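You operate a simulated robot arm through the tools that you are given. There is no shell and no other tool. Be economical: measure what you need, move in short steps, check, and stop when the job is done.

You run a simulated robot arm. Do the job below in one go: nothing can be reset, and whatever is moved stays where it is left.

Task
Move the short orange pipe from the rack's blue drawer to the green trolley.
Fine: turn the yellow knob to free the drawer; stand the pipe up; then slide the drawer in and turn the knob back. Set down upright: what you pick out. Where these are worked on the way, their far stop is far enough and under half their travel is too little: blue drawer in the rack, yellow knob.

Only the result counts: the job must be done as asked and must still hold three seconds after the hand-in. Knocking over, shifting, dropping, spilling or breaking anything else fails it.

Robot
A 7-joint arm with a two-finger parallel gripper on a trunk, on a base that drives. Base frame: it is fixed to the floor where the robot stands at the start and does not move with it; the origin is under the middle of the robot, x ahead of it, y to its left, z up. Units: mm, rad, N and s.
With the tool pointing down near the work surface it reaches from about 100 to 940 mm from the robot's upright axis, wherever it stands. Its first joint turns from -2.897 to 2.897 rad. Places, roughly: blue drawer in the rack [1000, 200, 500]; top of the green trolley [700, -600, 800]; yellow knob [700, 0, 600]. Payload 1.57 kg.
Tool frame: the origin (TCP) lies between the finger pads and is the grasp point; the fingertips stand 30 mm ahead of it; z points along the fingers, y is the line along which they close. Largest opening 80 mm; finger width 17, thickness 12; the body of the gripper, 40 by 82 mm, starts 80 mm behind the TCP.
Orientation is told as [roll, pitch, yaw] about the base's x, y, z axes, in that order, counted from this pose: with the fingers straight down and closing along the base's y, the tool's x points along the base's -x, its y along +y and its z along -z.

Tools
- The arm moves only by the tool drive_tool. Its argument "moves" is a list that holds one entry, the list of rows, each a list of 7 numbers: the shift along the tool's x, y, z in units of 50 mm (1.0 is 50 mm), then the turn, a rotation vector about the tool's x, y, z in units of 5 degrees (1.0 is 5 degrees), then the opening, from 0 (shut) to 1 (fully open). In form: [[[x, y, z, wx, wy, wz, gripper], ...]]. A call has 1 to 20 rows; each row shifts and turns the commanded pose from where the row before left it, along the tool's axes as they then stand. A call with a number of a shift or a turn outside -1 to 1 is refused whole. Each row takes 0.2 s and may step no farther than 50 mm and 0.15 rad from the row before; otherwise, or with a gripper value out of range, the whole call is refused. A pose out of reach is approached as far as the arm can. The call stops where the force on the tool passes 40 N (or 10 N more than at its start, if that is more) or the arm is blocked; 0.2 s more then pass. The fingers move at their own pace (about 153 mm/s each) and stop on an object; they squeeze with about 33 N. The grip force told is the motor's: it shows also when the fingers shut on nothing. Time passes only in rows, and 0.2 s behind the last, so rows that do not move let the fingers close. It gives the time, the measured TCP pose, the force on the tool (base axes), the opening and the grip force at its end, in the units of the frame above (readings bear some noise), with the torque about the TCP (base axes, N m) and any sound that the robot's microphone picked up.
- Cameras (640 x 400 px; columns grow to the right, rows downward): "scene" is now at [-27.9, 158.6, 1352.1]; the picture's right is [-0.40, -0.92, 0.00], its down [-0.66, 0.29, -0.69] and it looks along [0.63, -0.28, -0.72] (base axes); focal length 277 px, centre (320, 200). "wrist" rides on the gripper at [72, -7, -122] in the tool frame; the picture's right is [0.09, 1.00, 0.00], its down [-0.84, 0.08, -0.54] and it looks along [-0.54, 0.05, 0.84] (tool axes); focal length 238 px, centre (320, 200). There is no depth. A picture from a camera that has moved, and an enlarged one, comes with that camera's place and axes in the base frame and with its lens.
- capture(camera): a new picture of that camera. No time passes.
- drive_base(legs): drives the robot by 1 to 6 legs, each [ahead, left, turn to the left] in mm, mm and rad, along the robot's own axes; the way and the turn of a leg run together, so that a leg with both is an arc; at most 1500 mm and 3.142 rad a leg. The arm and the cameras ride along, it lands a little off, and it stops where it bumps. It gives what a move gives.
- turn_head(pan, tilt): turns the head with the scene camera to pan (to the left, within 2.496 rad either way) and tilt (down, from -0.506 to 1.204), counted from straight ahead of the robot. It gives what a move gives.
- close_up(camera, box): a new picture of the part [left, top, right, bottom] of that camera's present view, enlarged. No time passes.
- job_done(): hands the job in; it is judged then, once.

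Work in short steps. Places have to be worked out from the pictures, the camera data and where the tool is seen: move nearer, look again, correct. Check each grasp and each placing, and mend what went wrong. You have 120 turns and 82 pictures in all, those below and enlarged ones among them. Open the gripper and draw the arm clear of the work before you hand the job in, unless the task says otherwise; then end with one line.

The tools are called after "Request:" by a JSON object that holds its "api" and its "payload". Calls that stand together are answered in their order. drive_tool: Moves the arm, as the interface text tells. Its arguments: {"type":"object","properties":{"moves":{"type":"array","items":{"type":"array","items":{"type":"array","items":{"type":"number"}}}}},"required":["moves"]} The other tools are called the same way: drive_base (legs) drives the base; turn_head (pan, tilt) turns the head that bears the scene camera; capture (camera) takes a picture; close_up (camera, box) takes an enlarged picture of a part of a camera's view; job_done () hands the job in.

At the start:

```text
time: 0.0
position: [457.0, 294.4, 1056.9]
tcp_rot: [0.0, 0.001, 0.0]
ft_force: [-0.5, -1.1, -0.3]
wrist_torque: [-0.01, 0.01, 0.0]
opening: 79.9
finger_force: 0.1
robot x, y, heading: [-1.0, 1.5, 0.007]
head pan, tilt: [-0.414, 0.806]
```

scene: 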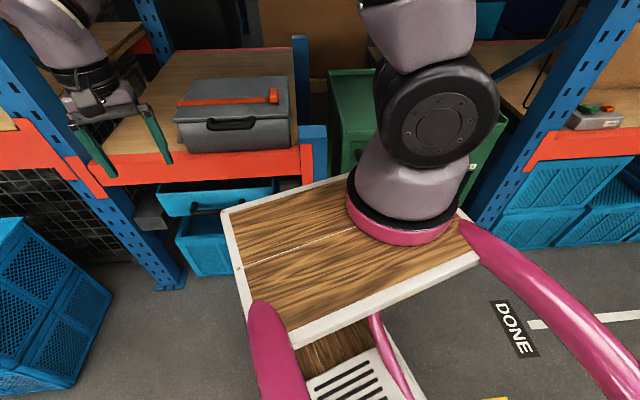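
wrist: 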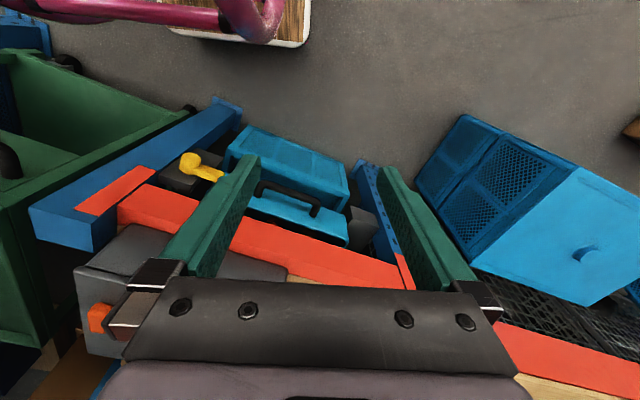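

I'll look at the drawer and knob first by turning the head toward them.

Request:
{"api": "turn_head", "payload": {"pan": 0.1, "tilt": 0.75}}

Request:
{"api": "capture", "payload": {"camera": "scene"}}

Request:
{"api": "close_up", "payload": {"camera": "wrist", "box": [100, 80, 420, 280]}}

```text
time: 0.9
position: [456.5, 294.9, 1057.9]
tcp_rot: [0.0, 0.0, 0.0]
ft_force: [-0.1, 0.4, 0.0]
wrist_torque: [0.0, 0.0, 0.03]
opening: 80.2
finger_force: 0.0
robot x, y, heading: [-3.1, -1.2, 0.001]
head pan, tilt: [0.099, 0.75]
```

```text
79 pictures are left
camera scene: at [-19.0, 199.1, 1356.7], right [0.1, -1.0, 0.0], down [-0.68, -0.07, -0.73], along [0.73, 0.07, -0.68], focal length 277 px, centre (320, 200)
```

scene: 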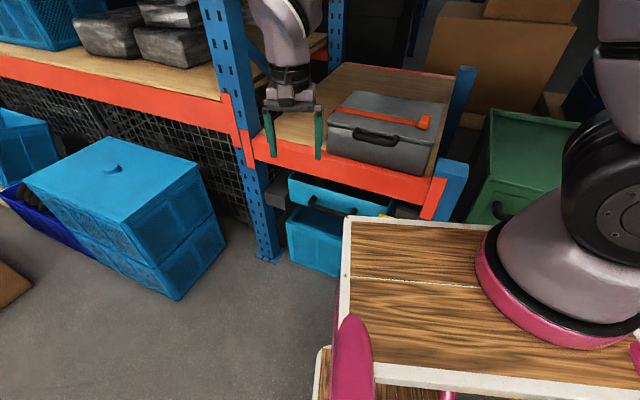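

```text
2.00 times, centred on (260, 180) of wrist
camera zoom: at [385.5, 287.4, 1179.7], right [-0.09, 1.0, 0.0], down [0.84, 0.08, 0.54], along [0.54, 0.05, -0.84], focal length 477 px, centre (440, 240)
```

zoom: 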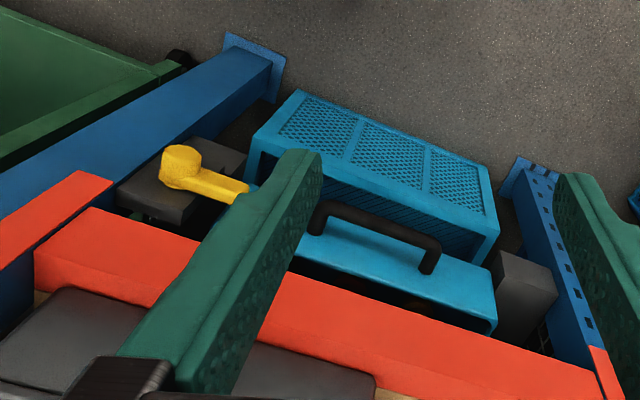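

The drawer sits under the orange beam, which is yawed about -13°, and the yellow lever is to its right. I move the hand to look at the knob closely.

Request:
{"api": "drive_tool", "payload": {"moves": [[[-0.36, -0.49, 0.64, 0, 0, 0, 1], [-0.36, -0.49, 0.64, 0, 0, 0, 1], [-0.36, -0.49, 0.64, 0, 0, 0, 1], [-0.36, -0.49, 0.64, 0, 0, 0, 1], [-0.2, -0.49, 0.64, 0, 0, 0, 1], [-0.2, -0.49, 0.64, 0, 0, 0, 1], [-0.0, -0.49, 0.64, 0, 0, 0, 1]]]}}

Request:
{"api": "capture", "payload": {"camera": "wrist"}}

Request:
{"api": "capture", "payload": {"camera": "scene"}}

```text
time: 2.5
position: [547.6, 123.2, 832.1]
tcp_rot: [-0.001, 0.001, 0.003]
ft_force: [-0.6, -0.5, -0.1]
wrist_torque: [-0.03, -0.03, 0.02]
opening: 80.1
finger_force: 0.1
robot x, y, heading: [0.7, 0.4, -0.002]
head pan, tilt: [0.099, 0.75]
```

```text
77 pictures are left
camera wrist: at [475.8, 114.9, 954.6], right [-0.09, 1.0, 0.0], down [0.84, 0.08, 0.54], along [0.54, 0.05, -0.84], focal length 238 px, centre (320, 200)
```

wrist: 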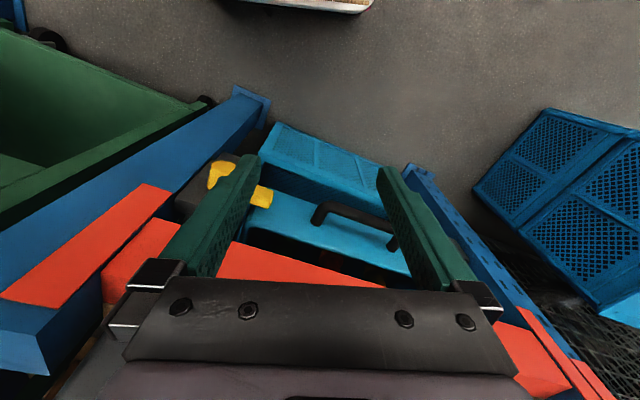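

```text
76 pictures are left
camera scene: at [-19.4, 199.3, 1356.7], right [0.1, -0.99, 0.0], down [-0.68, -0.07, -0.73], along [0.73, 0.07, -0.68], focal length 277 px, centre (320, 200)
```

scene: 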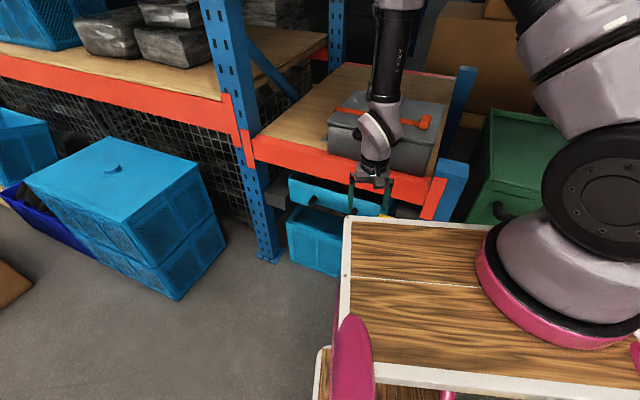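

The finger hides the knob, so I shift right and down and pitch the hand forward to look from the front.

Request:
{"api": "drive_tool", "payload": {"moves": [[[-0.1, -0.57, 0.53, 0, 0, 0, 1], [-0.1, -0.57, 0.53, 0, 0, 0, 1], [-0.1, -0.57, 0.53, 0, 0, 0, 1], [-0.1, -0.57, 0.53, 0, 0, 0, 1], [0, -0.57, 0.53, 0, 0, 0, 1], [0, 0, 0, 0, -1, 0, 1], [0, 0, 0, 0, -1, 0, 1], [0, 0, 0, 0, -1, 0, 1], [0, 0, 0, 0, -1, 0, 1], [0, 0, 0, 0, -1, 0, 1], [0, 0, 0, 0, -1, 0, 1]]]}}

Request:
{"api": "capture", "payload": {"camera": "wrist"}}

```text
time: 4.9
position: [570.4, -18.8, 701.3]
tcp_rot: [0.0, -0.525, 0.001]
ft_force: [-0.4, 0.0, 0.3]
wrist_torque: [0.02, 0.0, -0.02]
opening: 80.0
finger_force: 0.0
robot x, y, heading: [-0.6, -0.3, -0.001]
head pan, tilt: [0.099, 0.75]
```

```text
75 pictures are left
camera wrist: at [446.7, -26.8, 771.0], right [-0.08, 1.0, -0.05], down [0.45, 0.08, 0.89], along [0.89, 0.05, -0.46], focal length 238 px, centre (320, 200)
```

wrist: 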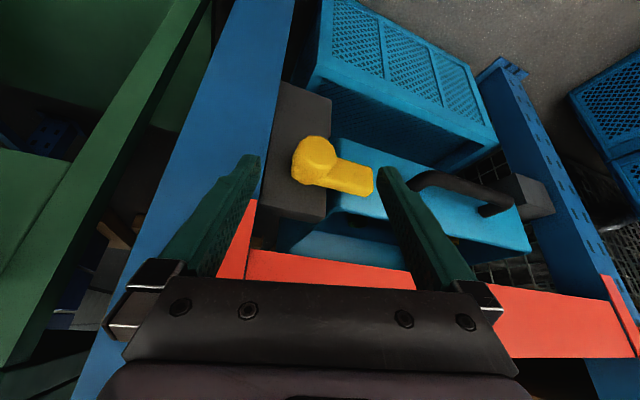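

Request:
{"api": "close_up", "payload": {"camera": "wrist", "box": [240, 80, 560, 280]}}

```text
2.00 times, centred on (400, 180) of wrist
camera zoom: at [446.7, -26.8, 771.0], right [-0.08, 1.0, -0.05], down [0.45, 0.08, 0.89], along [0.89, 0.05, -0.46], focal length 477 px, centre (160, 240)
```

zoom: 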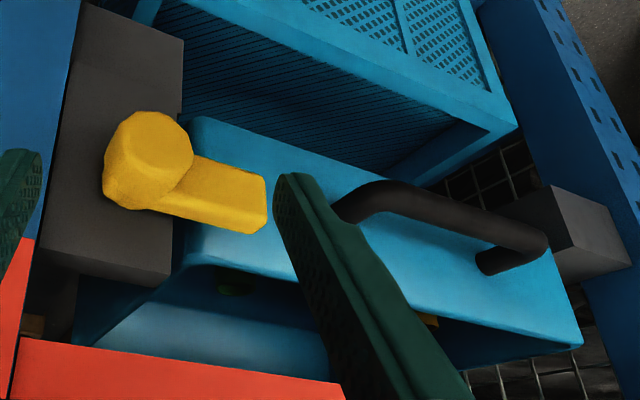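

The lever's hub front is about (658,-24,615), with the lever horizontal toward +y in front of the drawer face. I level the tool along the rack's normal (pitch -90°, yaw -13°) to get ready to grip the lever.

Request:
{"api": "drive_tool", "payload": {"moves": [[[0, 0, 0, 0, -1, 0, 1], [0, 0, 0, 0, -1, 0, 1], [0, 0, 0, 0, -1, 0, 1], [0, 0, 0, 0, -1, 0, 1], [0, 0, 0, 0, -1, 0, 1], [0, 0, 0, 0, -1, 0, 1], [0, 0, 0, 0, -1, 0, 1], [0, 0, 0, 0, -1, 0, 1], [0, 0, 0, 0, -1, 0, 1], [0, 0, 0, 0, -1, 0, 1], [0, 0, 0, 0, -1, 0, 1], [0, 0, 0, 0, -1, 0, 1], [0, 0, 0, 0.9, 0, 0, 1], [0, 0, 0, 0.9, 0, 0, 1], [0, 0, 0, 0.8, 0, 0, 1]]]}}

Request:
{"api": "capture", "payload": {"camera": "wrist"}}

Request:
{"api": "capture", "payload": {"camera": "scene"}}

```text
time: 7.6
position: [568.5, -21.5, 766.2]
tcp_rot: [-1.696, -1.499, 1.668]
ft_force: [-0.3, -0.1, 0.1]
wrist_torque: [-0.02, 0.02, 0.01]
opening: 79.8
finger_force: 0.0
robot x, y, heading: [1.1, -0.2, 0.003]
head pan, tilt: [0.099, 0.75]
stopped in row 13: the arm was blocked; the commanded pose is now the measured one
```

```text
73 pictures are left
camera wrist: at [447.8, -31.3, 694.5], right [0.03, 0.99, -0.16], down [-0.55, 0.15, 0.82], along [0.84, 0.06, 0.54], focal length 238 px, centre (320, 200)
```

wrist: 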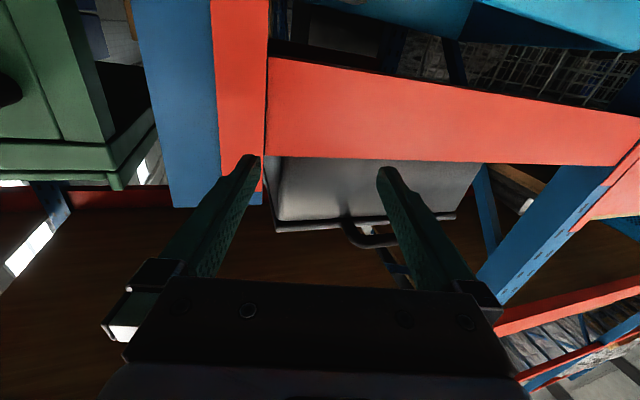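

```text
72 pictures are left
camera scene: at [-21.9, 200.6, 1356.4], right [0.1, -1.0, 0.0], down [-0.68, -0.07, -0.73], along [0.73, 0.07, -0.68], focal length 277 px, centre (320, 200)
```

scene: 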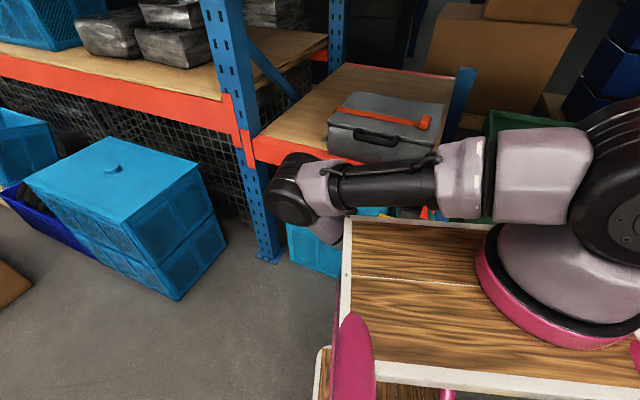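

The arm is blocked: too close for a horizontal tool. I check behind the robot and the trolley on the right before backing up.

Request:
{"api": "turn_head", "payload": {"pan": 2.45, "tilt": 0.6}}

Request:
{"api": "capture", "payload": {"camera": "scene"}}

Request:
{"api": "turn_head", "payload": {"pan": -0.9, "tilt": 0.7}}

Request:
{"api": "capture", "payload": {"camera": "scene"}}

Request:
{"api": "turn_head", "payload": {"pan": -2.4, "tilt": 0.6}}

Request:
{"api": "capture", "payload": {"camera": "scene"}}

```text
time: 9.8
position: [570.7, -23.7, 766.8]
tcp_rot: [-1.721, -1.497, 1.694]
ft_force: [0.4, 0.1, 0.4]
wrist_torque: [0.01, 0.0, -0.01]
opening: 80.1
finger_force: 0.1
robot x, y, heading: [0.3, -1.4, -0.0]
head pan, tilt: [2.45, 0.6]
```

```text
71 pictures are left
camera scene: at [-172.6, 248.8, 1368.9], right [0.64, 0.77, 0.0], down [0.44, -0.36, -0.82], along [-0.63, 0.53, -0.57], focal length 277 px, centre (320, 200)
```

scene: 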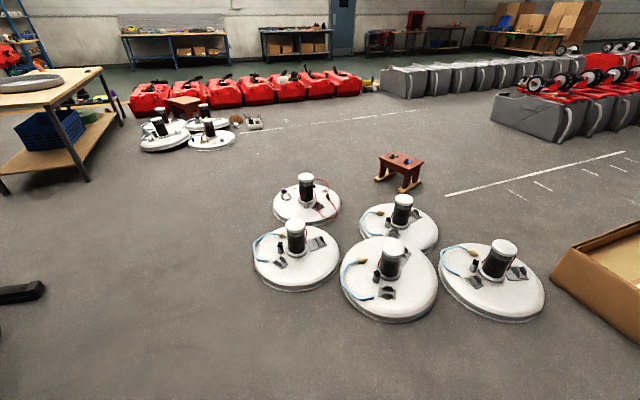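

```text
time: 12.6
position: [569.0, -24.4, 766.9]
tcp_rot: [-1.705, -1.496, 1.675]
ft_force: [0.4, 0.4, -0.6]
wrist_torque: [0.02, -0.04, 0.0]
opening: 79.8
finger_force: 0.1
robot x, y, heading: [-1.3, 1.9, 0.001]
head pan, tilt: [-0.901, 0.7]
```

```text
70 pictures are left
camera scene: at [-50.8, 125.2, 1360.8], right [-0.78, -0.62, 0.0], down [-0.4, 0.5, -0.77], along [0.48, -0.6, -0.64], focal length 277 px, centre (320, 200)
```

scene: 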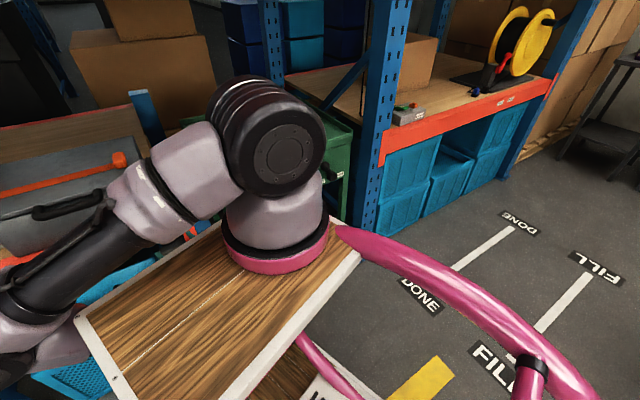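

```text
time: 14.2
position: [569.2, -24.5, 765.7]
tcp_rot: [-1.698, -1.494, 1.67]
ft_force: [0.8, -0.6, -0.3]
wrist_torque: [0.0, -0.02, -0.01]
opening: 80.0
finger_force: 0.0
robot x, y, heading: [-0.3, 1.8, 0.002]
head pan, tilt: [-2.4, 0.6]
```

```text
69 pictures are left
camera scene: at [-168.7, 131.9, 1369.2], right [-0.68, 0.74, 0.0], down [0.42, 0.38, -0.82], along [-0.61, -0.56, -0.57], focal length 277 px, centre (320, 200)
```

scene: 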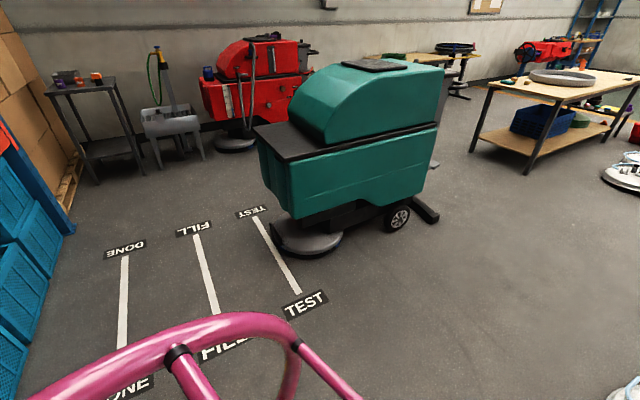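

Behind is clear, so I drive back 230 mm for more reach room.

Request:
{"api": "drive_base", "payload": {"legs": [[-230, 0, 0]]}}

Request:
{"api": "turn_head", "payload": {"pan": 0.0, "tilt": 0.7}}

Request:
{"api": "capture", "payload": {"camera": "scene"}}

```text
time: 15.9
position: [334.8, -23.5, 766.4]
tcp_rot: [-1.694, -1.496, 1.67]
ft_force: [0.1, -0.2, 0.9]
wrist_torque: [-0.01, 0.0, 0.03]
opening: 80.0
finger_force: 0.0
robot x, y, heading: [-233.7, 0.1, -0.001]
head pan, tilt: [-2.4, 0.6]
```

```text
time: 18.1
position: [335.6, -24.7, 766.5]
tcp_rot: [-1.687, -1.493, 1.66]
ft_force: [-0.2, 0.7, 0.8]
wrist_torque: [-0.03, -0.01, 0.0]
opening: 80.2
finger_force: 0.2
robot x, y, heading: [-237.6, -0.4, 0.005]
head pan, tilt: [0.0, 0.7]
```

```text
68 pictures are left
camera scene: at [-252.9, 190.8, 1360.9], right [0.0, -1.0, 0.0], down [-0.64, 0.0, -0.77], along [0.77, 0.0, -0.64], focal length 277 px, centre (320, 200)
```

scene: 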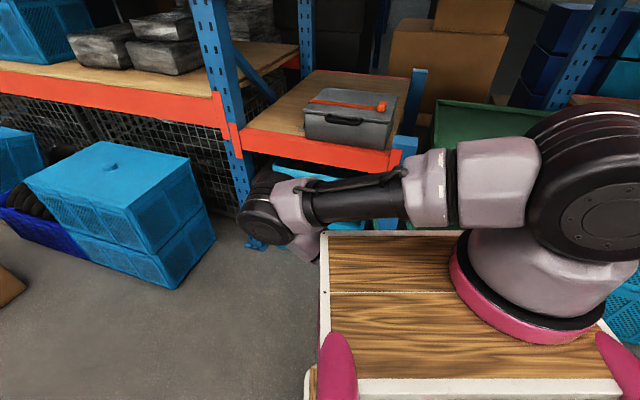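

Now I move to a stand-off in front of the lever, adding the remaining yaw, then roll so the fingers close vertically.

Request:
{"api": "drive_tool", "payload": {"moves": [[[0.2, 0.26, 0.85, 0, 0, 0, 1], [0.2, 0.26, 0.85, 0, 0, 0, 1], [0.5, 0.26, 0.75, 0, 0, 0, 1], [0.6, 0.26, 0.7, 0, 0, 0, 1], [0.7, 0.26, 0.65, 0, 0, 0, 1], [0.7, 0.26, 0.62, 0, 0, 0, 1], [0, 0, 0, 0.75, 0, 0, 1], [0, 0, 0, 0.75, 0, 0, 1], [0, 0, 0, 0.75, 0, 0, 1]]]}}

Request:
{"api": "capture", "payload": {"camera": "wrist"}}

```text
time: 18.9
position: [370.0, -56.4, 753.5]
tcp_rot: [-1.132, -1.344, 0.989]
ft_force: [0.7, -0.6, 1.1]
wrist_torque: [0.02, 0.01, -0.02]
opening: 79.9
finger_force: 0.1
robot x, y, heading: [-233.6, -0.7, 0.004]
head pan, tilt: [0.0, 0.7]
stopped in row 3: the arm was blocked; the commanded pose is now the measured one
```

```text
67 pictures are left
camera wrist: at [241.1, -58.1, 696.7], right [0.12, 0.95, -0.29], down [-0.42, 0.32, 0.85], along [0.9, 0.02, 0.44], focal length 238 px, centre (320, 200)
```

wrist: 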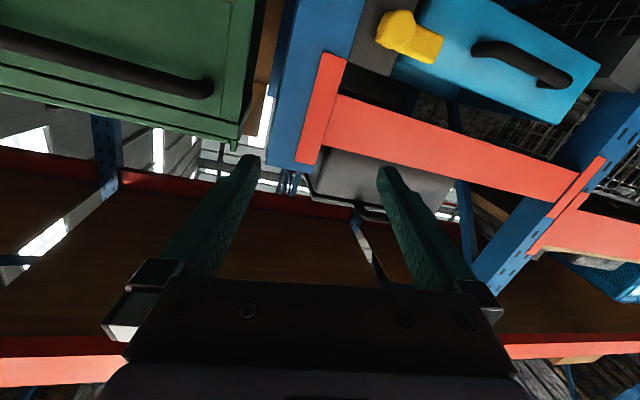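

Fully horizontal is at the wrist's limit; I'll use about 60° pitch instead and poke the lever with closed fingers. First I rotate the hand back toward down.

Request:
{"api": "drive_tool", "payload": {"moves": [[[0, 0, 0, 0, 1, 0, 1], [0, 0, 0, 0, 1, 0, 1], [0, 0, 0, 0, 1, 0, 1], [0, 0, 0, 0, 1, 0, 1], [0, 0, 0, 0, 1, 0, 1], [0, 0, 0, 0, 1, 0, 1], [0, 0, 0, 0, 1, 0, 1], [0, 0, 0, 0, 1, 0, 1]]]}}

Request:
{"api": "capture", "payload": {"camera": "scene"}}

Request:
{"api": "capture", "payload": {"camera": "wrist"}}

```text
time: 20.7
position: [373.8, -56.7, 750.1]
tcp_rot: [-0.283, -0.758, 0.065]
ft_force: [-0.1, -0.7, 0.1]
wrist_torque: [-0.01, 0.01, -0.04]
opening: 80.3
finger_force: 0.1
robot x, y, heading: [-233.0, 1.8, 0.005]
head pan, tilt: [0.0, 0.7]
```

```text
66 pictures are left
camera scene: at [-251.9, 190.6, 1361.0], right [0.0, -1.0, 0.0], down [-0.64, 0.0, -0.76], along [0.76, 0.0, -0.64], focal length 277 px, centre (320, 200)
```

scene: 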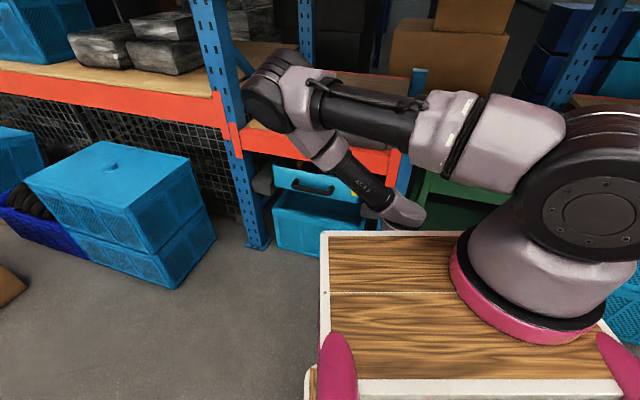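

```text
65 pictures are left
camera wrist: at [239.2, -38.8, 788.0], right [0.06, 0.96, -0.27], down [0.25, 0.24, 0.94], along [0.97, -0.12, -0.23], focal length 238 px, centre (320, 200)
```

wrist: 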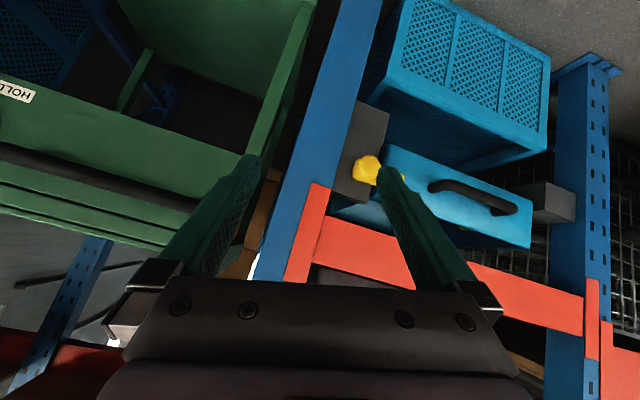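

I orient to 60° pitch and -13° yaw with level roll, close the fingers and move to a stand-off above the lever tip.

Request:
{"api": "drive_tool", "payload": {"moves": [[[0, 0, 0, -0.14, -0.74, 0.64, 0], [0, 0, 0, -0.14, -0.74, 0.64, 0], [0, 0, 0, -0.14, -0.74, 0.64, 0], [0, 0, 0, -0.14, -0.74, 0.64, 0], [-0.237, 0.533, 0.61, 0, 0, 0, 0], [-0.237, 0.533, 0.61, 0, 0, 0, 0], [-0.237, 0.533, 0.61, 0, 0, 0, 0], [-0.237, 0.533, 0.61, 0, 0, 0, 0], [-0.237, 0.533, 0.61, 0, 0, 0, 0], [-0.237, 0.533, 0.61, 0, 0, 0, 0]]]}}

Request:
{"api": "capture", "payload": {"camera": "wrist"}}

Request:
{"api": "capture", "payload": {"camera": "scene"}}

```text
time: 22.9
position: [599.8, 53.3, 721.0]
tcp_rot: [0.003, -1.05, -0.234]
ft_force: [-0.4, 0.1, -0.3]
wrist_torque: [0.04, 0.03, -0.01]
opening: 0.0
finger_force: 21.8
robot x, y, heading: [-237.1, 0.4, 0.003]
head pan, tilt: [0.0, 0.7]
```

```text
64 pictures are left
camera wrist: at [461.4, 78.4, 720.8], right [0.18, 0.98, -0.08], down [-0.03, 0.09, 1.0], along [0.98, -0.18, 0.05], focal length 238 px, centre (320, 200)
```

wrist: 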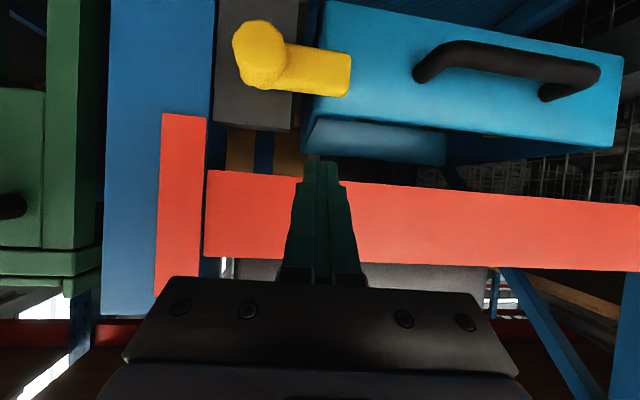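

```text
63 pictures are left
camera scene: at [-251.9, 190.4, 1361.0], right [0.0, -1.0, 0.0], down [-0.64, 0.0, -0.76], along [0.76, 0.0, -0.64], focal length 277 px, centre (320, 200)
```

scene: 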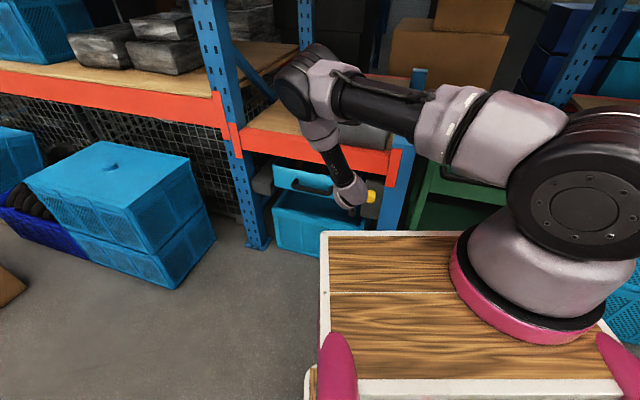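

The pose is exact and the view clear: hub (658,-24,610), lever tip near (695,50,606). I advance over the lever tip and lower gently until contact.

Request:
{"api": "drive_tool", "payload": {"moves": [[[0, 0.07, 0.81, 0, 0, 0, 0], [0, 0.07, 0.81, 0, 0, 0, 0], [0.17, 0, 0.1, 0, 0, 0, 0], [0.17, 0, 0.1, 0, 0, 0, 0], [0.17, 0, 0.1, 0, 0, 0, 0]]]}}

Request:
{"api": "capture", "payload": {"camera": "wrist"}}

Request:
{"api": "close_up", "payload": {"camera": "scene", "box": [240, 140, 440, 265]}}

```text
time: 24.1
position: [669.6, 45.7, 650.7]
tcp_rot: [0.004, -1.046, -0.234]
ft_force: [-0.1, -0.3, -0.5]
wrist_torque: [-0.01, 0.01, 0.04]
opening: 0.0
finger_force: 21.2
robot x, y, heading: [-231.4, 1.3, 0.004]
head pan, tilt: [0.0, 0.7]
```

```text
62 pictures are left
camera wrist: at [531.3, 69.9, 650.1], right [0.18, 0.98, -0.08], down [-0.03, 0.09, 1.0], along [0.98, -0.18, 0.05], focal length 238 px, centre (320, 200)
```

wrist: 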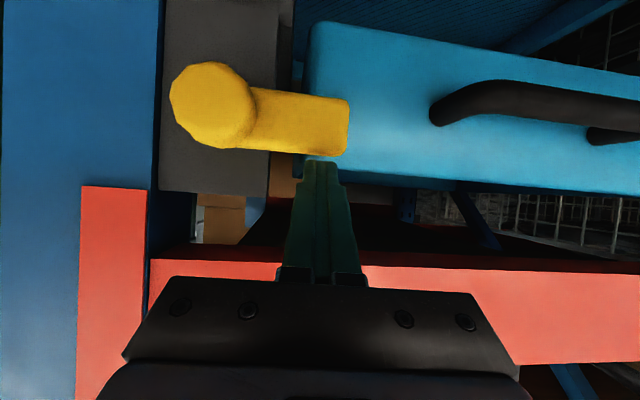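

```text
3.20 times, centred on (340, 202) of scene
camera zoom: at [-251.8, 190.5, 1361.0], right [0.0, -1.0, 0.0], down [-0.64, 0.0, -0.76], along [0.76, 0.0, -0.64], focal length 886 px, centre (256, 192)
```

zoom: 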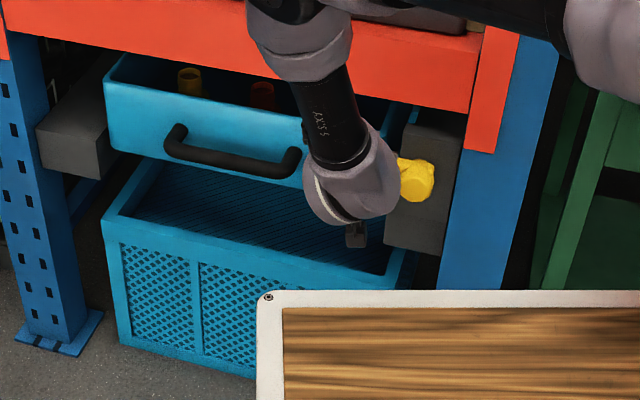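

The fingers are just above the lever end. I push down along a short arc and watch the force.

Request:
{"api": "drive_tool", "payload": {"moves": [[[0.202, 0.07, 0.117, 0, 0, 0, 0], [0.209, 0.03, 0.121, 0, 0, 0, 0]]]}}

Request:
{"api": "close_up", "payload": {"camera": "wrist", "box": [120, 20, 440, 220]}}

```text
time: 24.5
position: [671.0, 46.6, 645.3]
tcp_rot: [0.001, -1.054, -0.232]
ft_force: [-27.0, -1.9, 28.8]
wrist_torque: [-0.24, -0.04, -0.31]
opening: 0.0
finger_force: 21.5
robot x, y, heading: [-234.2, -1.0, 0.002]
head pan, tilt: [0.0, 0.7]
stopped in row 2: the force on the tool passed its limit at 61 N (the readings are from after the stop); the commanded pose is now the measured one
```

```text
2.00 times, centred on (280, 120) of wrist
camera zoom: at [532.1, 71.9, 643.5], right [0.18, 0.98, -0.08], down [-0.04, 0.09, 1.0], along [0.98, -0.18, 0.05], focal length 477 px, centre (400, 360)
```

zoom: 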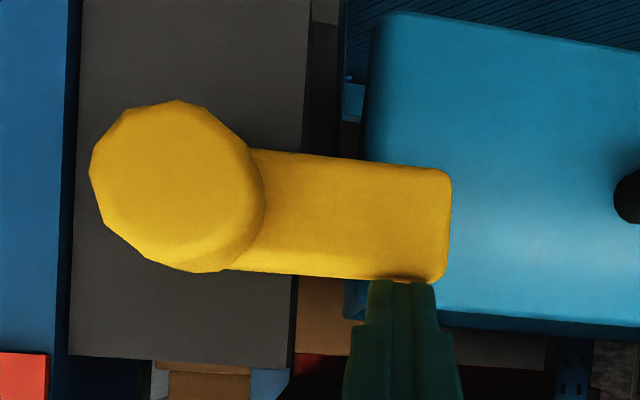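

Down is a hard stop, so the lever must turn up. I back off, go below the lever and come in under it.

Request:
{"api": "drive_tool", "payload": {"moves": [[[0.3, 0, -0.519, 0, 0, 0, 0], [0.3, 0, -0.519, 0, 0, 0, 0], [0.606, -0.05, 0.35, 0, 0, 0, 0], [0.606, -0.05, 0.35, 0, 0, 0, 0], [0, 0, 0, 0, 0, 0, 0]]]}}

Request:
{"api": "capture", "payload": {"camera": "wrist"}}

```text
time: 25.7
position: [615.1, 53.8, 573.0]
tcp_rot: [-0.001, -1.053, -0.231]
ft_force: [0.4, -0.2, 0.2]
wrist_torque: [0.03, 0.0, 0.0]
opening: 0.0
finger_force: 21.7
robot x, y, heading: [-234.7, 2.5, 0.001]
head pan, tilt: [0.0, 0.7]
```

```text
59 pictures are left
camera wrist: at [475.9, 79.4, 571.1], right [0.18, 0.98, -0.08], down [-0.04, 0.09, 1.0], along [0.98, -0.18, 0.05], focal length 238 px, centre (320, 200)
```

wrist: 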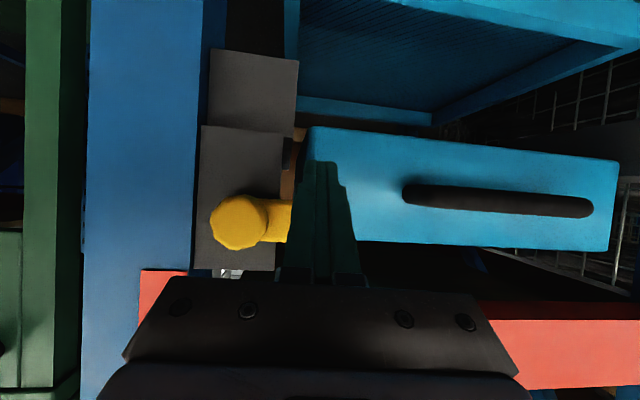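

Now forward under the lever.

Request:
{"api": "drive_tool", "payload": {"moves": [[[-0.29, 0, 0.502, 0, 0, 0, 0], [-0.29, 0, 0.502, 0, 0, 0, 0], [0, 0, 0, 0, 0, 0, 0]]]}}

Request:
{"api": "capture", "payload": {"camera": "wrist"}}

```text
time: 26.5
position: [672.6, 42.4, 572.9]
tcp_rot: [-0.002, -1.052, -0.232]
ft_force: [-0.1, 0.5, 0.1]
wrist_torque: [0.01, 0.04, -0.02]
opening: 0.0
finger_force: 21.5
robot x, y, heading: [-236.6, -0.3, 0.001]
head pan, tilt: [0.0, 0.7]
```

```text
58 pictures are left
camera wrist: at [533.1, 66.9, 571.2], right [0.18, 0.98, -0.08], down [-0.04, 0.09, 1.0], along [0.98, -0.18, 0.05], focal length 238 px, centre (320, 200)
```

wrist: 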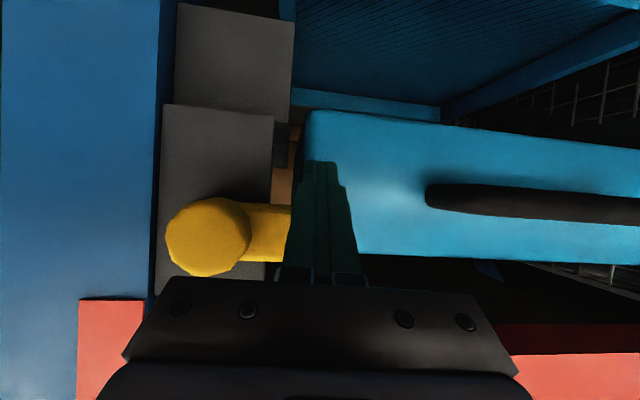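

No contact yet; I push up along the arc, first to about 20°.

Request:
{"api": "drive_tool", "payload": {"moves": [[[-0.173, 0.04, -0.1, 0, 0, 0, 0], [-0.197, 0.086, -0.114, 0, 0, 0, 0], [-0.211, 0.044, -0.122, 0, 0, 0, 0]]]}}

Request:
{"api": "capture", "payload": {"camera": "wrist"}}

```text
time: 27.3
position: [672.1, 50.0, 606.4]
tcp_rot: [0.002, -1.054, -0.233]
ft_force: [0.9, -0.2, -1.2]
wrist_torque: [-0.03, -0.03, 0.03]
opening: 0.2
finger_force: 22.1
robot x, y, heading: [-233.8, -3.2, -0.004]
head pan, tilt: [0.0, 0.7]
```

```text
57 pictures are left
camera wrist: at [533.0, 75.5, 605.5], right [0.18, 0.98, -0.08], down [-0.04, 0.09, 1.0], along [0.98, -0.18, 0.05], focal length 238 px, centre (320, 200)
```

wrist: 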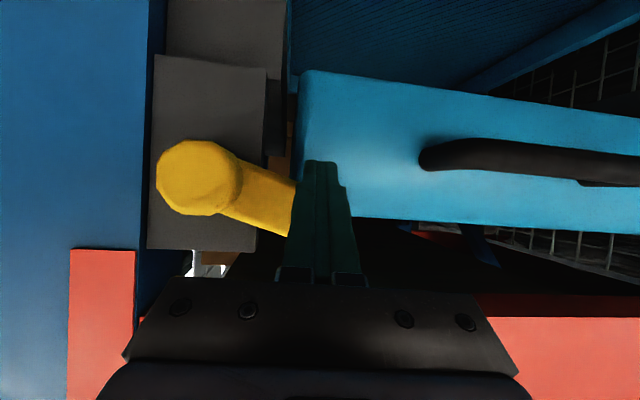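

The lever is turning up (about 20°) with little force. I continue the arc toward 90°.

Request:
{"api": "drive_tool", "payload": {"moves": [[[-0.221, 0.004, -0.128, 0, 0, 0, 0], [-0.221, -0.038, -0.128, 0, 0, 0, 0], [-0.218, -0.08, -0.126, 0, 0, 0, 0], [-0.206, -0.116, -0.119, 0, 0, 0, 0], [-0.189, -0.152, -0.109, 0, 0, 0, 0], [-0.164, -0.182, -0.095, 0, 0, 0, 0], [-0.137, -0.206, -0.079, 0, 0, 0, 0]]]}}

Request:
{"api": "capture", "payload": {"camera": "wrist"}}

```text
time: 28.9
position: [660.4, 12.2, 685.0]
tcp_rot: [-0.001, -1.053, -0.233]
ft_force: [-0.9, -0.4, -0.2]
wrist_torque: [0.0, 0.02, -0.03]
opening: 0.1
finger_force: 21.2
robot x, y, heading: [-236.3, -4.7, 0.002]
head pan, tilt: [0.0, 0.7]
```

```text
56 pictures are left
camera wrist: at [522.3, 37.6, 683.1], right [0.18, 0.98, -0.08], down [-0.04, 0.09, 1.0], along [0.98, -0.18, 0.05], focal length 238 px, centre (320, 200)
```

wrist: 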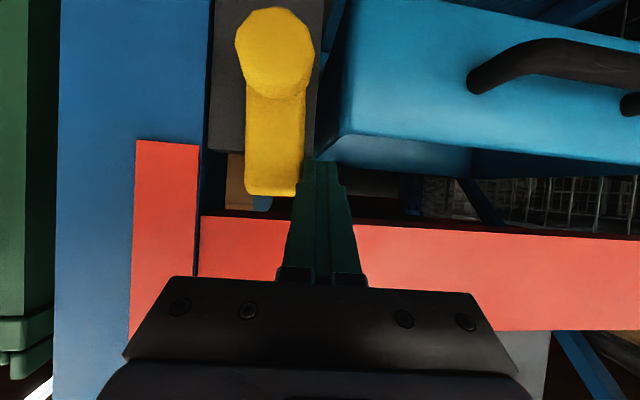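

The lever is about vertical; I nudge it further to see whether that is its stop.

Request:
{"api": "drive_tool", "payload": {"moves": [[[-0.03, -0.2, -0.02, 0, 0, 0, 0], [0, -0.2, 0, 0, 0, 0, 0], [0, -0.1, 0, 0, 0, 0, 0]]]}}

Request:
{"api": "capture", "payload": {"camera": "wrist"}}

```text
time: 29.5
position: [659.7, 9.3, 685.4]
tcp_rot: [0.015, -1.053, -0.228]
ft_force: [1.8, 6.8, -1.7]
wrist_torque: [0.07, 0.01, 0.16]
opening: 0.0
finger_force: 21.9
robot x, y, heading: [-236.4, -2.8, -0.002]
head pan, tilt: [0.0, 0.7]
stopped in row 3: the force on the tool passed its limit at 45 N (the readings are from after the stop); the commanded pose is now the measured one
```

```text
55 pictures are left
camera wrist: at [519.9, 31.5, 684.7], right [0.17, 0.98, -0.07], down [-0.04, 0.08, 1.0], along [0.99, -0.16, 0.05], focal length 238 px, centre (320, 200)
```

wrist: 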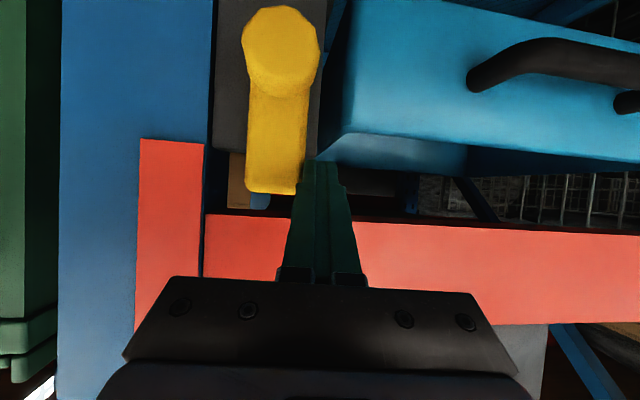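

That's the far stop: the drawer is free. I retreat, move left over the handle and reduce pitch to 20° to view the handle and hook it.

Request:
{"api": "drive_tool", "payload": {"moves": [[[0, 0.2, 0, 0, 0, 0, 0], [0.3, 0, -0.519, 0, 0, 0, 0], [0.3, 0, -0.519, 0, 0, 0, 0], [0.3, 0, -0.519, 0, 0, 0, 0], [-0.19, 0.89, 0.21, 0, 0, 0, 0], [-0.19, 0.89, 0.21, 0, 0, 0, 0], [-0.19, 0.89, 0.21, 0, 0, 0, 0], [-0.19, 0.89, 0.21, 0, 0, 0, 0], [-0.19, 0.89, 0.21, 0, 0, 0, 0], [0, 0, 0, 0, 1, 0, 0], [0, 0, 0, 0, 1, 0, 0], [0, 0, 0, 0, 1, 0, 0], [0, 0, 0, 0, 1, 0, 0], [0, 0, 0, 0, 1, 0, 0], [0, 0, 0, 0, 1, 0, 0], [0, 0, 0, 0, 1, 0, 0], [0, 0, 0, 0, 1, 0, 0]]]}}

Request:
{"api": "capture", "payload": {"camera": "wrist"}}

Request:
{"api": "close_up", "payload": {"camera": "scene", "box": [240, 140, 440, 265]}}

```text
time: 33.1
position: [688.4, 238.3, 702.8]
tcp_rot: [0.009, -0.354, -0.218]
ft_force: [0.1, -0.5, -0.4]
wrist_torque: [-0.06, -0.02, -0.01]
opening: 0.2
finger_force: 21.4
robot x, y, heading: [-236.3, 2.4, 0.003]
head pan, tilt: [0.0, 0.7]
```

```text
54 pictures are left
camera wrist: at [579.8, 254.7, 793.0], right [0.13, 0.99, -0.02], down [0.6, -0.06, 0.8], along [0.79, -0.12, -0.6], focal length 238 px, centre (320, 200)
```

wrist: 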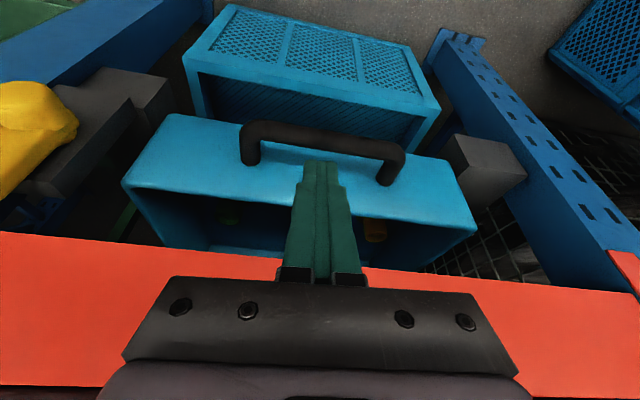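

```text
3.20 times, centred on (340, 202) of scene
camera zoom: at [-252.0, 191.0, 1361.0], right [0.0, -1.0, 0.0], down [-0.64, 0.0, -0.76], along [0.76, 0.0, -0.64], focal length 886 px, centre (256, 192)
```

zoom: 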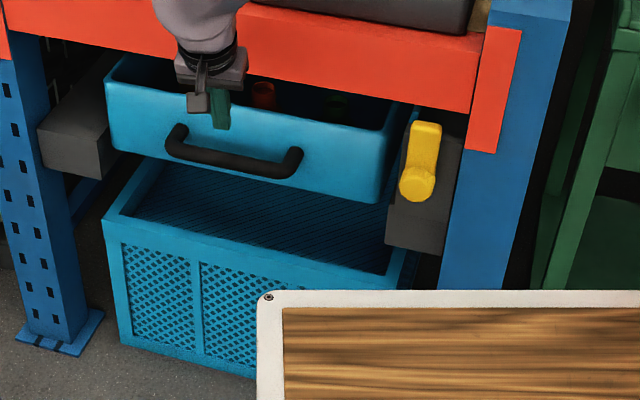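

The handle bar's middle is at about (758,226,570) with ~38 mm gap to the face. I position the closed fingers above that gap and look.

Request:
{"api": "drive_tool", "payload": {"moves": [[[-0.453, 0.025, 0.54, 0, 0, 0, 0], [-0.453, 0.025, 0.54, 0, 0, 0, 0], [-0.453, 0.025, 0.54, 0, 0, 0, 0], [0, 0, 0, 0, 0, 0, 0]]]}}

Request:
{"api": "capture", "payload": {"camera": "wrist"}}

Request:
{"api": "close_up", "payload": {"camera": "scene", "box": [240, 140, 440, 265]}}

```text
time: 34.1
position: [748.8, 219.8, 662.8]
tcp_rot: [0.007, -0.355, -0.219]
ft_force: [-0.4, -0.2, -0.2]
wrist_torque: [-0.02, 0.0, -0.02]
opening: 0.0
finger_force: 20.9
out of reach, approached as far as the arm can: row 3
robot x, y, heading: [-237.3, -1.2, 0.001]
head pan, tilt: [0.0, 0.7]
```

```text
52 pictures are left
camera wrist: at [639.4, 236.3, 752.9], right [0.13, 0.99, -0.03], down [0.6, -0.06, 0.8], along [0.79, -0.12, -0.6], focal length 238 px, centre (320, 200)
```

wrist: 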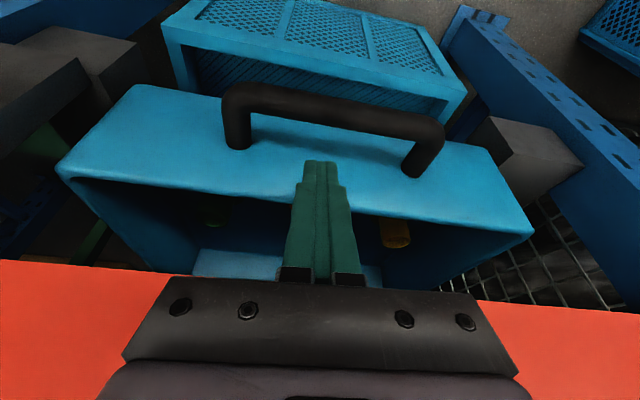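

```text
3.20 times, centred on (340, 202) of scene
camera zoom: at [-251.8, 190.7, 1361.0], right [0.0, -1.0, 0.0], down [-0.64, 0.0, -0.76], along [0.76, 0.0, -0.64], focal length 886 px, centre (256, 192)
```

zoom: 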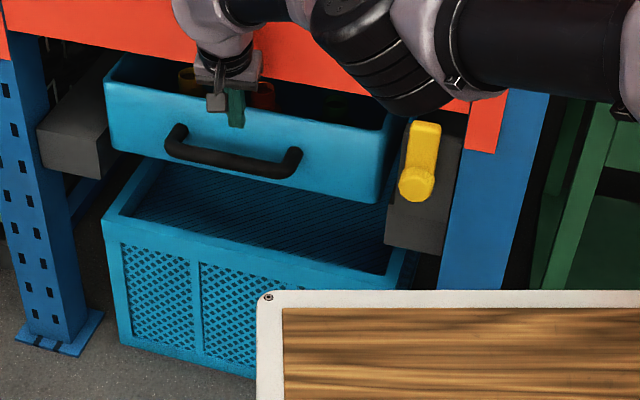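

Out of reach by a bit. I pull the hand back 190 mm and drive the base forward 180 mm.

Request:
{"api": "drive_tool", "payload": {"moves": [[[0.87, -0.215, -0.316, 0, 0, 0, 0], [0.87, -0.215, -0.316, 0, 0, 0, 0], [0.87, -0.215, -0.316, 0, 0, 0, 0], [0.87, -0.215, -0.316, 0, 0, 0, 0]]]}}

Request:
{"api": "drive_base", "payload": {"legs": [[180, 0, 0]]}}

```text
time: 35.1
position: [560.3, 215.1, 659.7]
tcp_rot: [0.007, -0.354, -0.222]
ft_force: [0.2, 0.2, 0.6]
wrist_torque: [0.01, 0.01, 0.01]
opening: 0.1
finger_force: 21.0
robot x, y, heading: [-233.7, -0.6, -0.001]
head pan, tilt: [0.0, 0.7]
```

```text
time: 36.6
position: [746.3, 219.9, 661.7]
tcp_rot: [0.006, -0.355, -0.215]
ft_force: [0.1, 0.2, 1.0]
wrist_torque: [0.01, 0.02, 0.02]
opening: 0.0
finger_force: 21.1
robot x, y, heading: [-50.9, 3.1, 0.006]
head pan, tilt: [0.0, 0.7]
```

Now move over the gap and descend behind the bar, watching force.

Request:
{"api": "drive_tool", "payload": {"moves": [[[-0.5, 0.16, 0.44, 0, 0, 0, 0], [0.171, 0, 0.47, 0, 0, 0, 0], [0.171, 0, 0.47, 0, 0, 0, 0], [0.171, 0, 0.47, 0, 0, 0, 0], [0, 0, 0, 0, 0, 0, 0]]]}}

Request:
{"api": "capture", "payload": {"camera": "wrist"}}

Request:
{"api": "capture", "payload": {"camera": "scene"}}

```text
time: 37.5
position: [773.6, 222.4, 593.4]
tcp_rot: [0.006, -0.348, -0.214]
ft_force: [-8.1, 1.0, 0.5]
wrist_torque: [-0.11, -0.92, -0.14]
opening: 0.1
finger_force: 21.4
robot x, y, heading: [-49.9, 0.6, 0.009]
head pan, tilt: [0.0, 0.7]
stopped in row 4: the force on the tool passed its limit at 66 N (the readings are from after the stop); the commanded pose is now the measured one
```

```text
50 pictures are left
camera wrist: at [666.0, 237.0, 685.0], right [0.13, 0.99, -0.03], down [0.6, -0.06, 0.8], along [0.79, -0.12, -0.6], focal length 238 px, centre (320, 200)
```

wrist: 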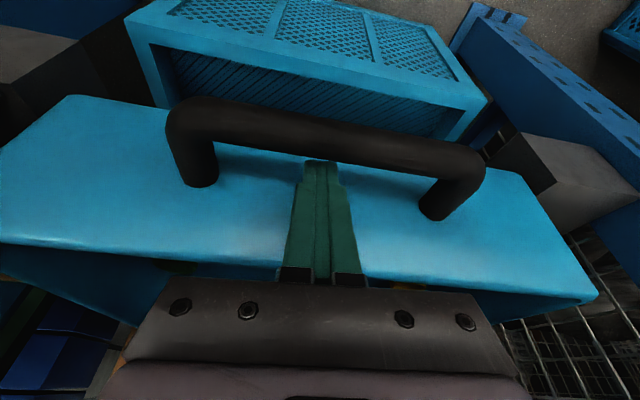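

```text
49 pictures are left
camera scene: at [-66.3, 191.8, 1361.0], right [0.01, -1.0, 0.0], down [-0.64, 0.0, -0.77], along [0.77, 0.0, -0.64], focal length 277 px, centre (320, 200)
```

scene: 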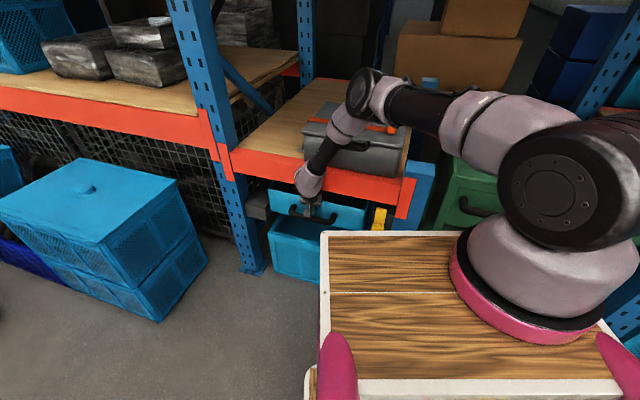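

The torque shows the gripper body touched the beam (~110 mm above the TCP). I lift, pitch to 30° and come down again.

Request:
{"api": "drive_tool", "payload": {"moves": [[[-0.239, 0, -0.658, 0, 0, 0, 0], [0, 0, 0, 0, -1, 0, 0], [0, 0, 0, 0, -1, 0, 0], [0.177, -0.037, 0.283, 0, 0, 0, 0], [0.177, -0.037, 0.283, 0, 0, 0, 0], [0.177, -0.037, 0.283, 0, 0, 0, 0], [0, 0, 0, 0, 0, 0, 0]]]}}

Request:
{"api": "capture", "payload": {"camera": "wrist"}}

```text
time: 37.9
position: [766.5, 222.3, 611.1]
tcp_rot: [0.002, -0.337, -0.213]
ft_force: [-0.8, 0.5, 0.3]
wrist_torque: [-0.04, -0.01, 0.01]
opening: 0.0
finger_force: 20.5
robot x, y, heading: [-50.6, 1.7, 0.004]
head pan, tilt: [0.0, 0.7]
stopped in row 1: the force on the tool passed its limit at 62 N (the readings are from after the stop); the commanded pose is now the measured one
```

```text
48 pictures are left
camera wrist: at [659.6, 237.4, 703.3], right [0.12, 0.99, -0.03], down [0.61, -0.06, 0.79], along [0.78, -0.11, -0.62], focal length 238 px, centre (320, 200)
```

wrist: 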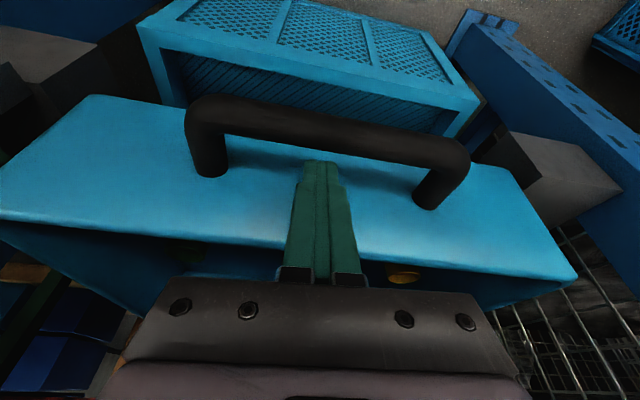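

Request:
{"api": "drive_tool", "payload": {"moves": [[[0.38, 0, -0.14, 0, 0, 0, 0], [0, 0, 0, 0, -1, 0, 0], [0, 0, 0, 0, -1, 0, 0], [0, 0, 0, 0, -0.6, 0, 0]]]}}

```text
time: 38.9
position: [749.2, 226.1, 612.2]
tcp_rot: [0.004, -0.564, -0.214]
ft_force: [-0.1, -0.3, 0.6]
wrist_torque: [0.02, -0.02, -0.01]
opening: 0.0
finger_force: 21.1
robot x, y, heading: [-48.1, -2.0, 0.0]
head pan, tilt: [0.0, 0.7]
```

Request:
{"api": "drive_tool", "payload": {"moves": [[[-0.32, 0, 0.2, 0, 0, 0, 0], [0.187, 0, 0.296, 0, 0, 0, 0], [0.187, 0, 0.296, 0, 0, 0, 0], [0, 0, 0, 0, 0, 0, 0]]]}}

Request:
{"api": "capture", "payload": {"camera": "wrist"}}

```text
time: 39.9
position: [766.6, 225.3, 579.7]
tcp_rot: [0.007, -0.566, -0.212]
ft_force: [2.3, -3.3, 24.9]
wrist_torque: [0.36, 0.17, 0.08]
opening: 0.0
finger_force: 21.3
robot x, y, heading: [-50.4, 4.9, 0.004]
head pan, tilt: [0.0, 0.7]
```

```text
47 pictures are left
camera wrist: at [642.2, 243.3, 644.2], right [0.13, 0.99, -0.04], down [0.42, -0.02, 0.91], along [0.9, -0.14, -0.42], focal length 238 px, centre (320, 200)
```

wrist: 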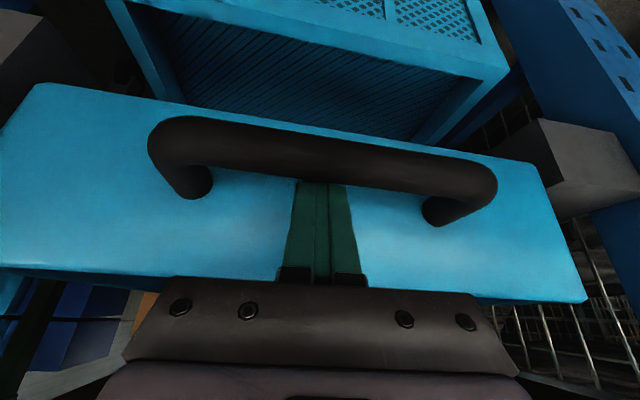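

The finger is hooked behind the bar. I pull the drawer out gently.

Request:
{"api": "drive_tool", "payload": {"moves": [[[0.34, 0, -0.214, 0, 0, 0, 0], [0.4225, 0, -0.267, 0, 0, 0, 0], [0.4225, 0, -0.267, 0, 0, 0, 0], [0.4225, 0, -0.267, 0, 0, 0, 0]]]}}

Request:
{"api": "capture", "payload": {"camera": "wrist"}}

```text
time: 40.9
position: [672.2, 243.0, 576.2]
tcp_rot: [0.005, -0.561, -0.216]
ft_force: [-0.1, 0.6, -0.1]
wrist_torque: [0.01, 0.0, 0.05]
opening: 0.1
finger_force: 21.0
robot x, y, heading: [-50.7, 0.2, 0.004]
head pan, tilt: [0.0, 0.7]
```

```text
46 pictures are left
camera wrist: at [547.2, 261.2, 641.5], right [0.13, 0.99, -0.05], down [0.43, -0.02, 0.9], along [0.9, -0.14, -0.42], focal length 238 px, centre (320, 200)
```

wrist: 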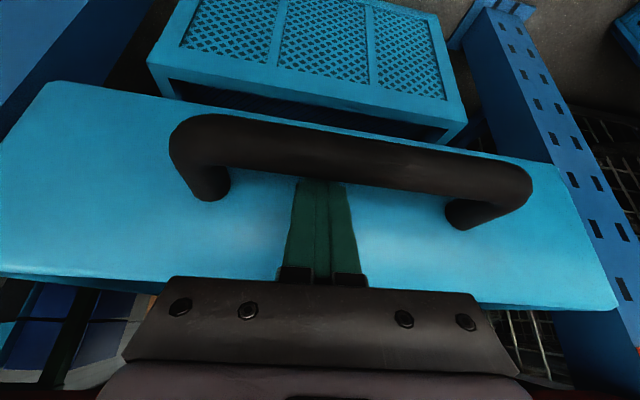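

The drawer follows easily. I keep pulling toward its stop.

Request:
{"api": "drive_tool", "payload": {"moves": [[[0.4225, 0, -0.267, 0, 0, 0, 0], [0.4225, 0, -0.267, 0, 0, 0, 0], [0.4225, 0, -0.267, 0, 0, 0, 0], [0.4225, 0, -0.267, 0, 0, 0, 0], [0.4225, 0, -0.267, 0, 0, 0, 0], [0.4225, 0, -0.267, 0, 0, 0, 0]]]}}

Request:
{"api": "capture", "payload": {"camera": "scene"}}

```text
time: 42.3
position: [524.5, 274.1, 577.5]
tcp_rot: [0.003, -0.561, -0.213]
ft_force: [0.7, 0.0, -0.1]
wrist_torque: [0.02, 0.03, 0.01]
opening: 0.0
finger_force: 21.5
robot x, y, heading: [-45.8, -0.4, 0.006]
head pan, tilt: [0.0, 0.7]
```

```text
45 pictures are left
camera scene: at [-66.0, 191.8, 1361.0], right [0.01, -1.0, 0.0], down [-0.64, 0.0, -0.76], along [0.76, 0.0, -0.64], focal length 277 px, centre (320, 200)
```

scene: 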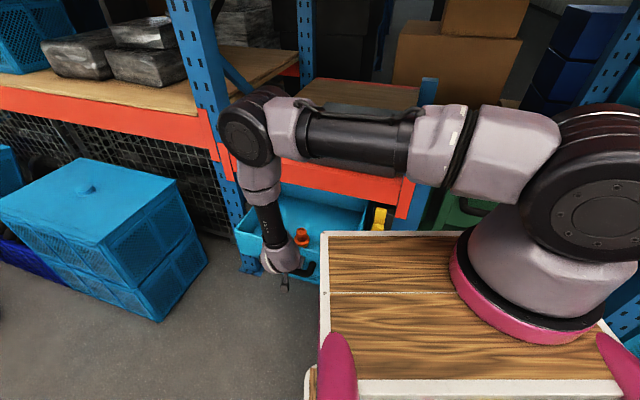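

Request:
{"api": "drive_tool", "payload": {"moves": [[[0.4225, 0, -0.267, 0, 0, 0, 0], [0.4225, 0, -0.267, 0, 0, 0, 0], [0.4225, 0, -0.267, 0, 0, 0, 0]]]}}

Request:
{"api": "capture", "payload": {"camera": "wrist"}}

Request:
{"api": "close_up", "payload": {"camera": "scene", "box": [200, 160, 440, 310]}}

```text
time: 43.0
position: [477.0, 284.5, 580.5]
tcp_rot: [0.007, -0.58, -0.217]
ft_force: [1.1, -1.3, 0.7]
wrist_torque: [0.02, 0.01, 0.0]
opening: 0.0
finger_force: 21.1
robot x, y, heading: [-46.9, 2.7, 0.006]
head pan, tilt: [0.0, 0.7]
stopped in row 3: the force on the tool passed its limit at 50 N (the readings are from after the stop); the commanded pose is now the measured one
```

```text
44 pictures are left
camera wrist: at [352.2, 303.8, 644.6], right [0.13, 0.99, -0.04], down [0.41, -0.01, 0.91], along [0.9, -0.14, -0.41], focal length 238 px, centre (320, 200)
```

wrist: 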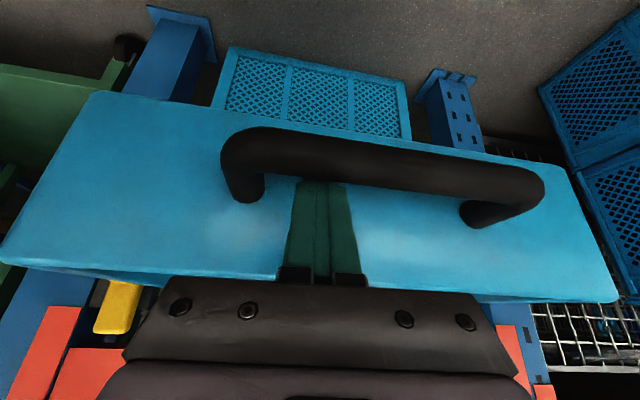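

```text
2.67 times, centred on (320, 235) of scene
camera zoom: at [-65.9, 191.9, 1361.0], right [0.01, -1.0, 0.0], down [-0.64, 0.0, -0.76], along [0.76, 0.0, -0.64], focal length 738 px, centre (320, 107)
```

zoom: 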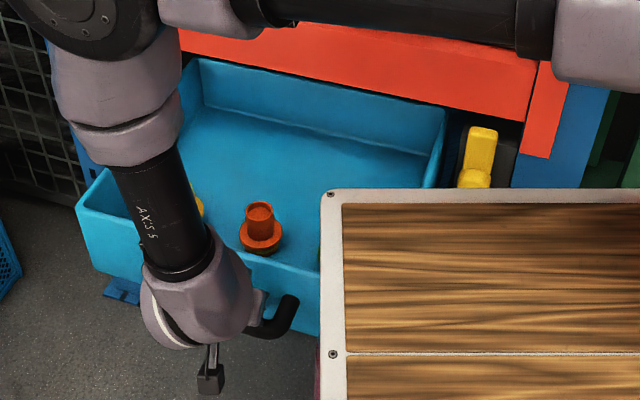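

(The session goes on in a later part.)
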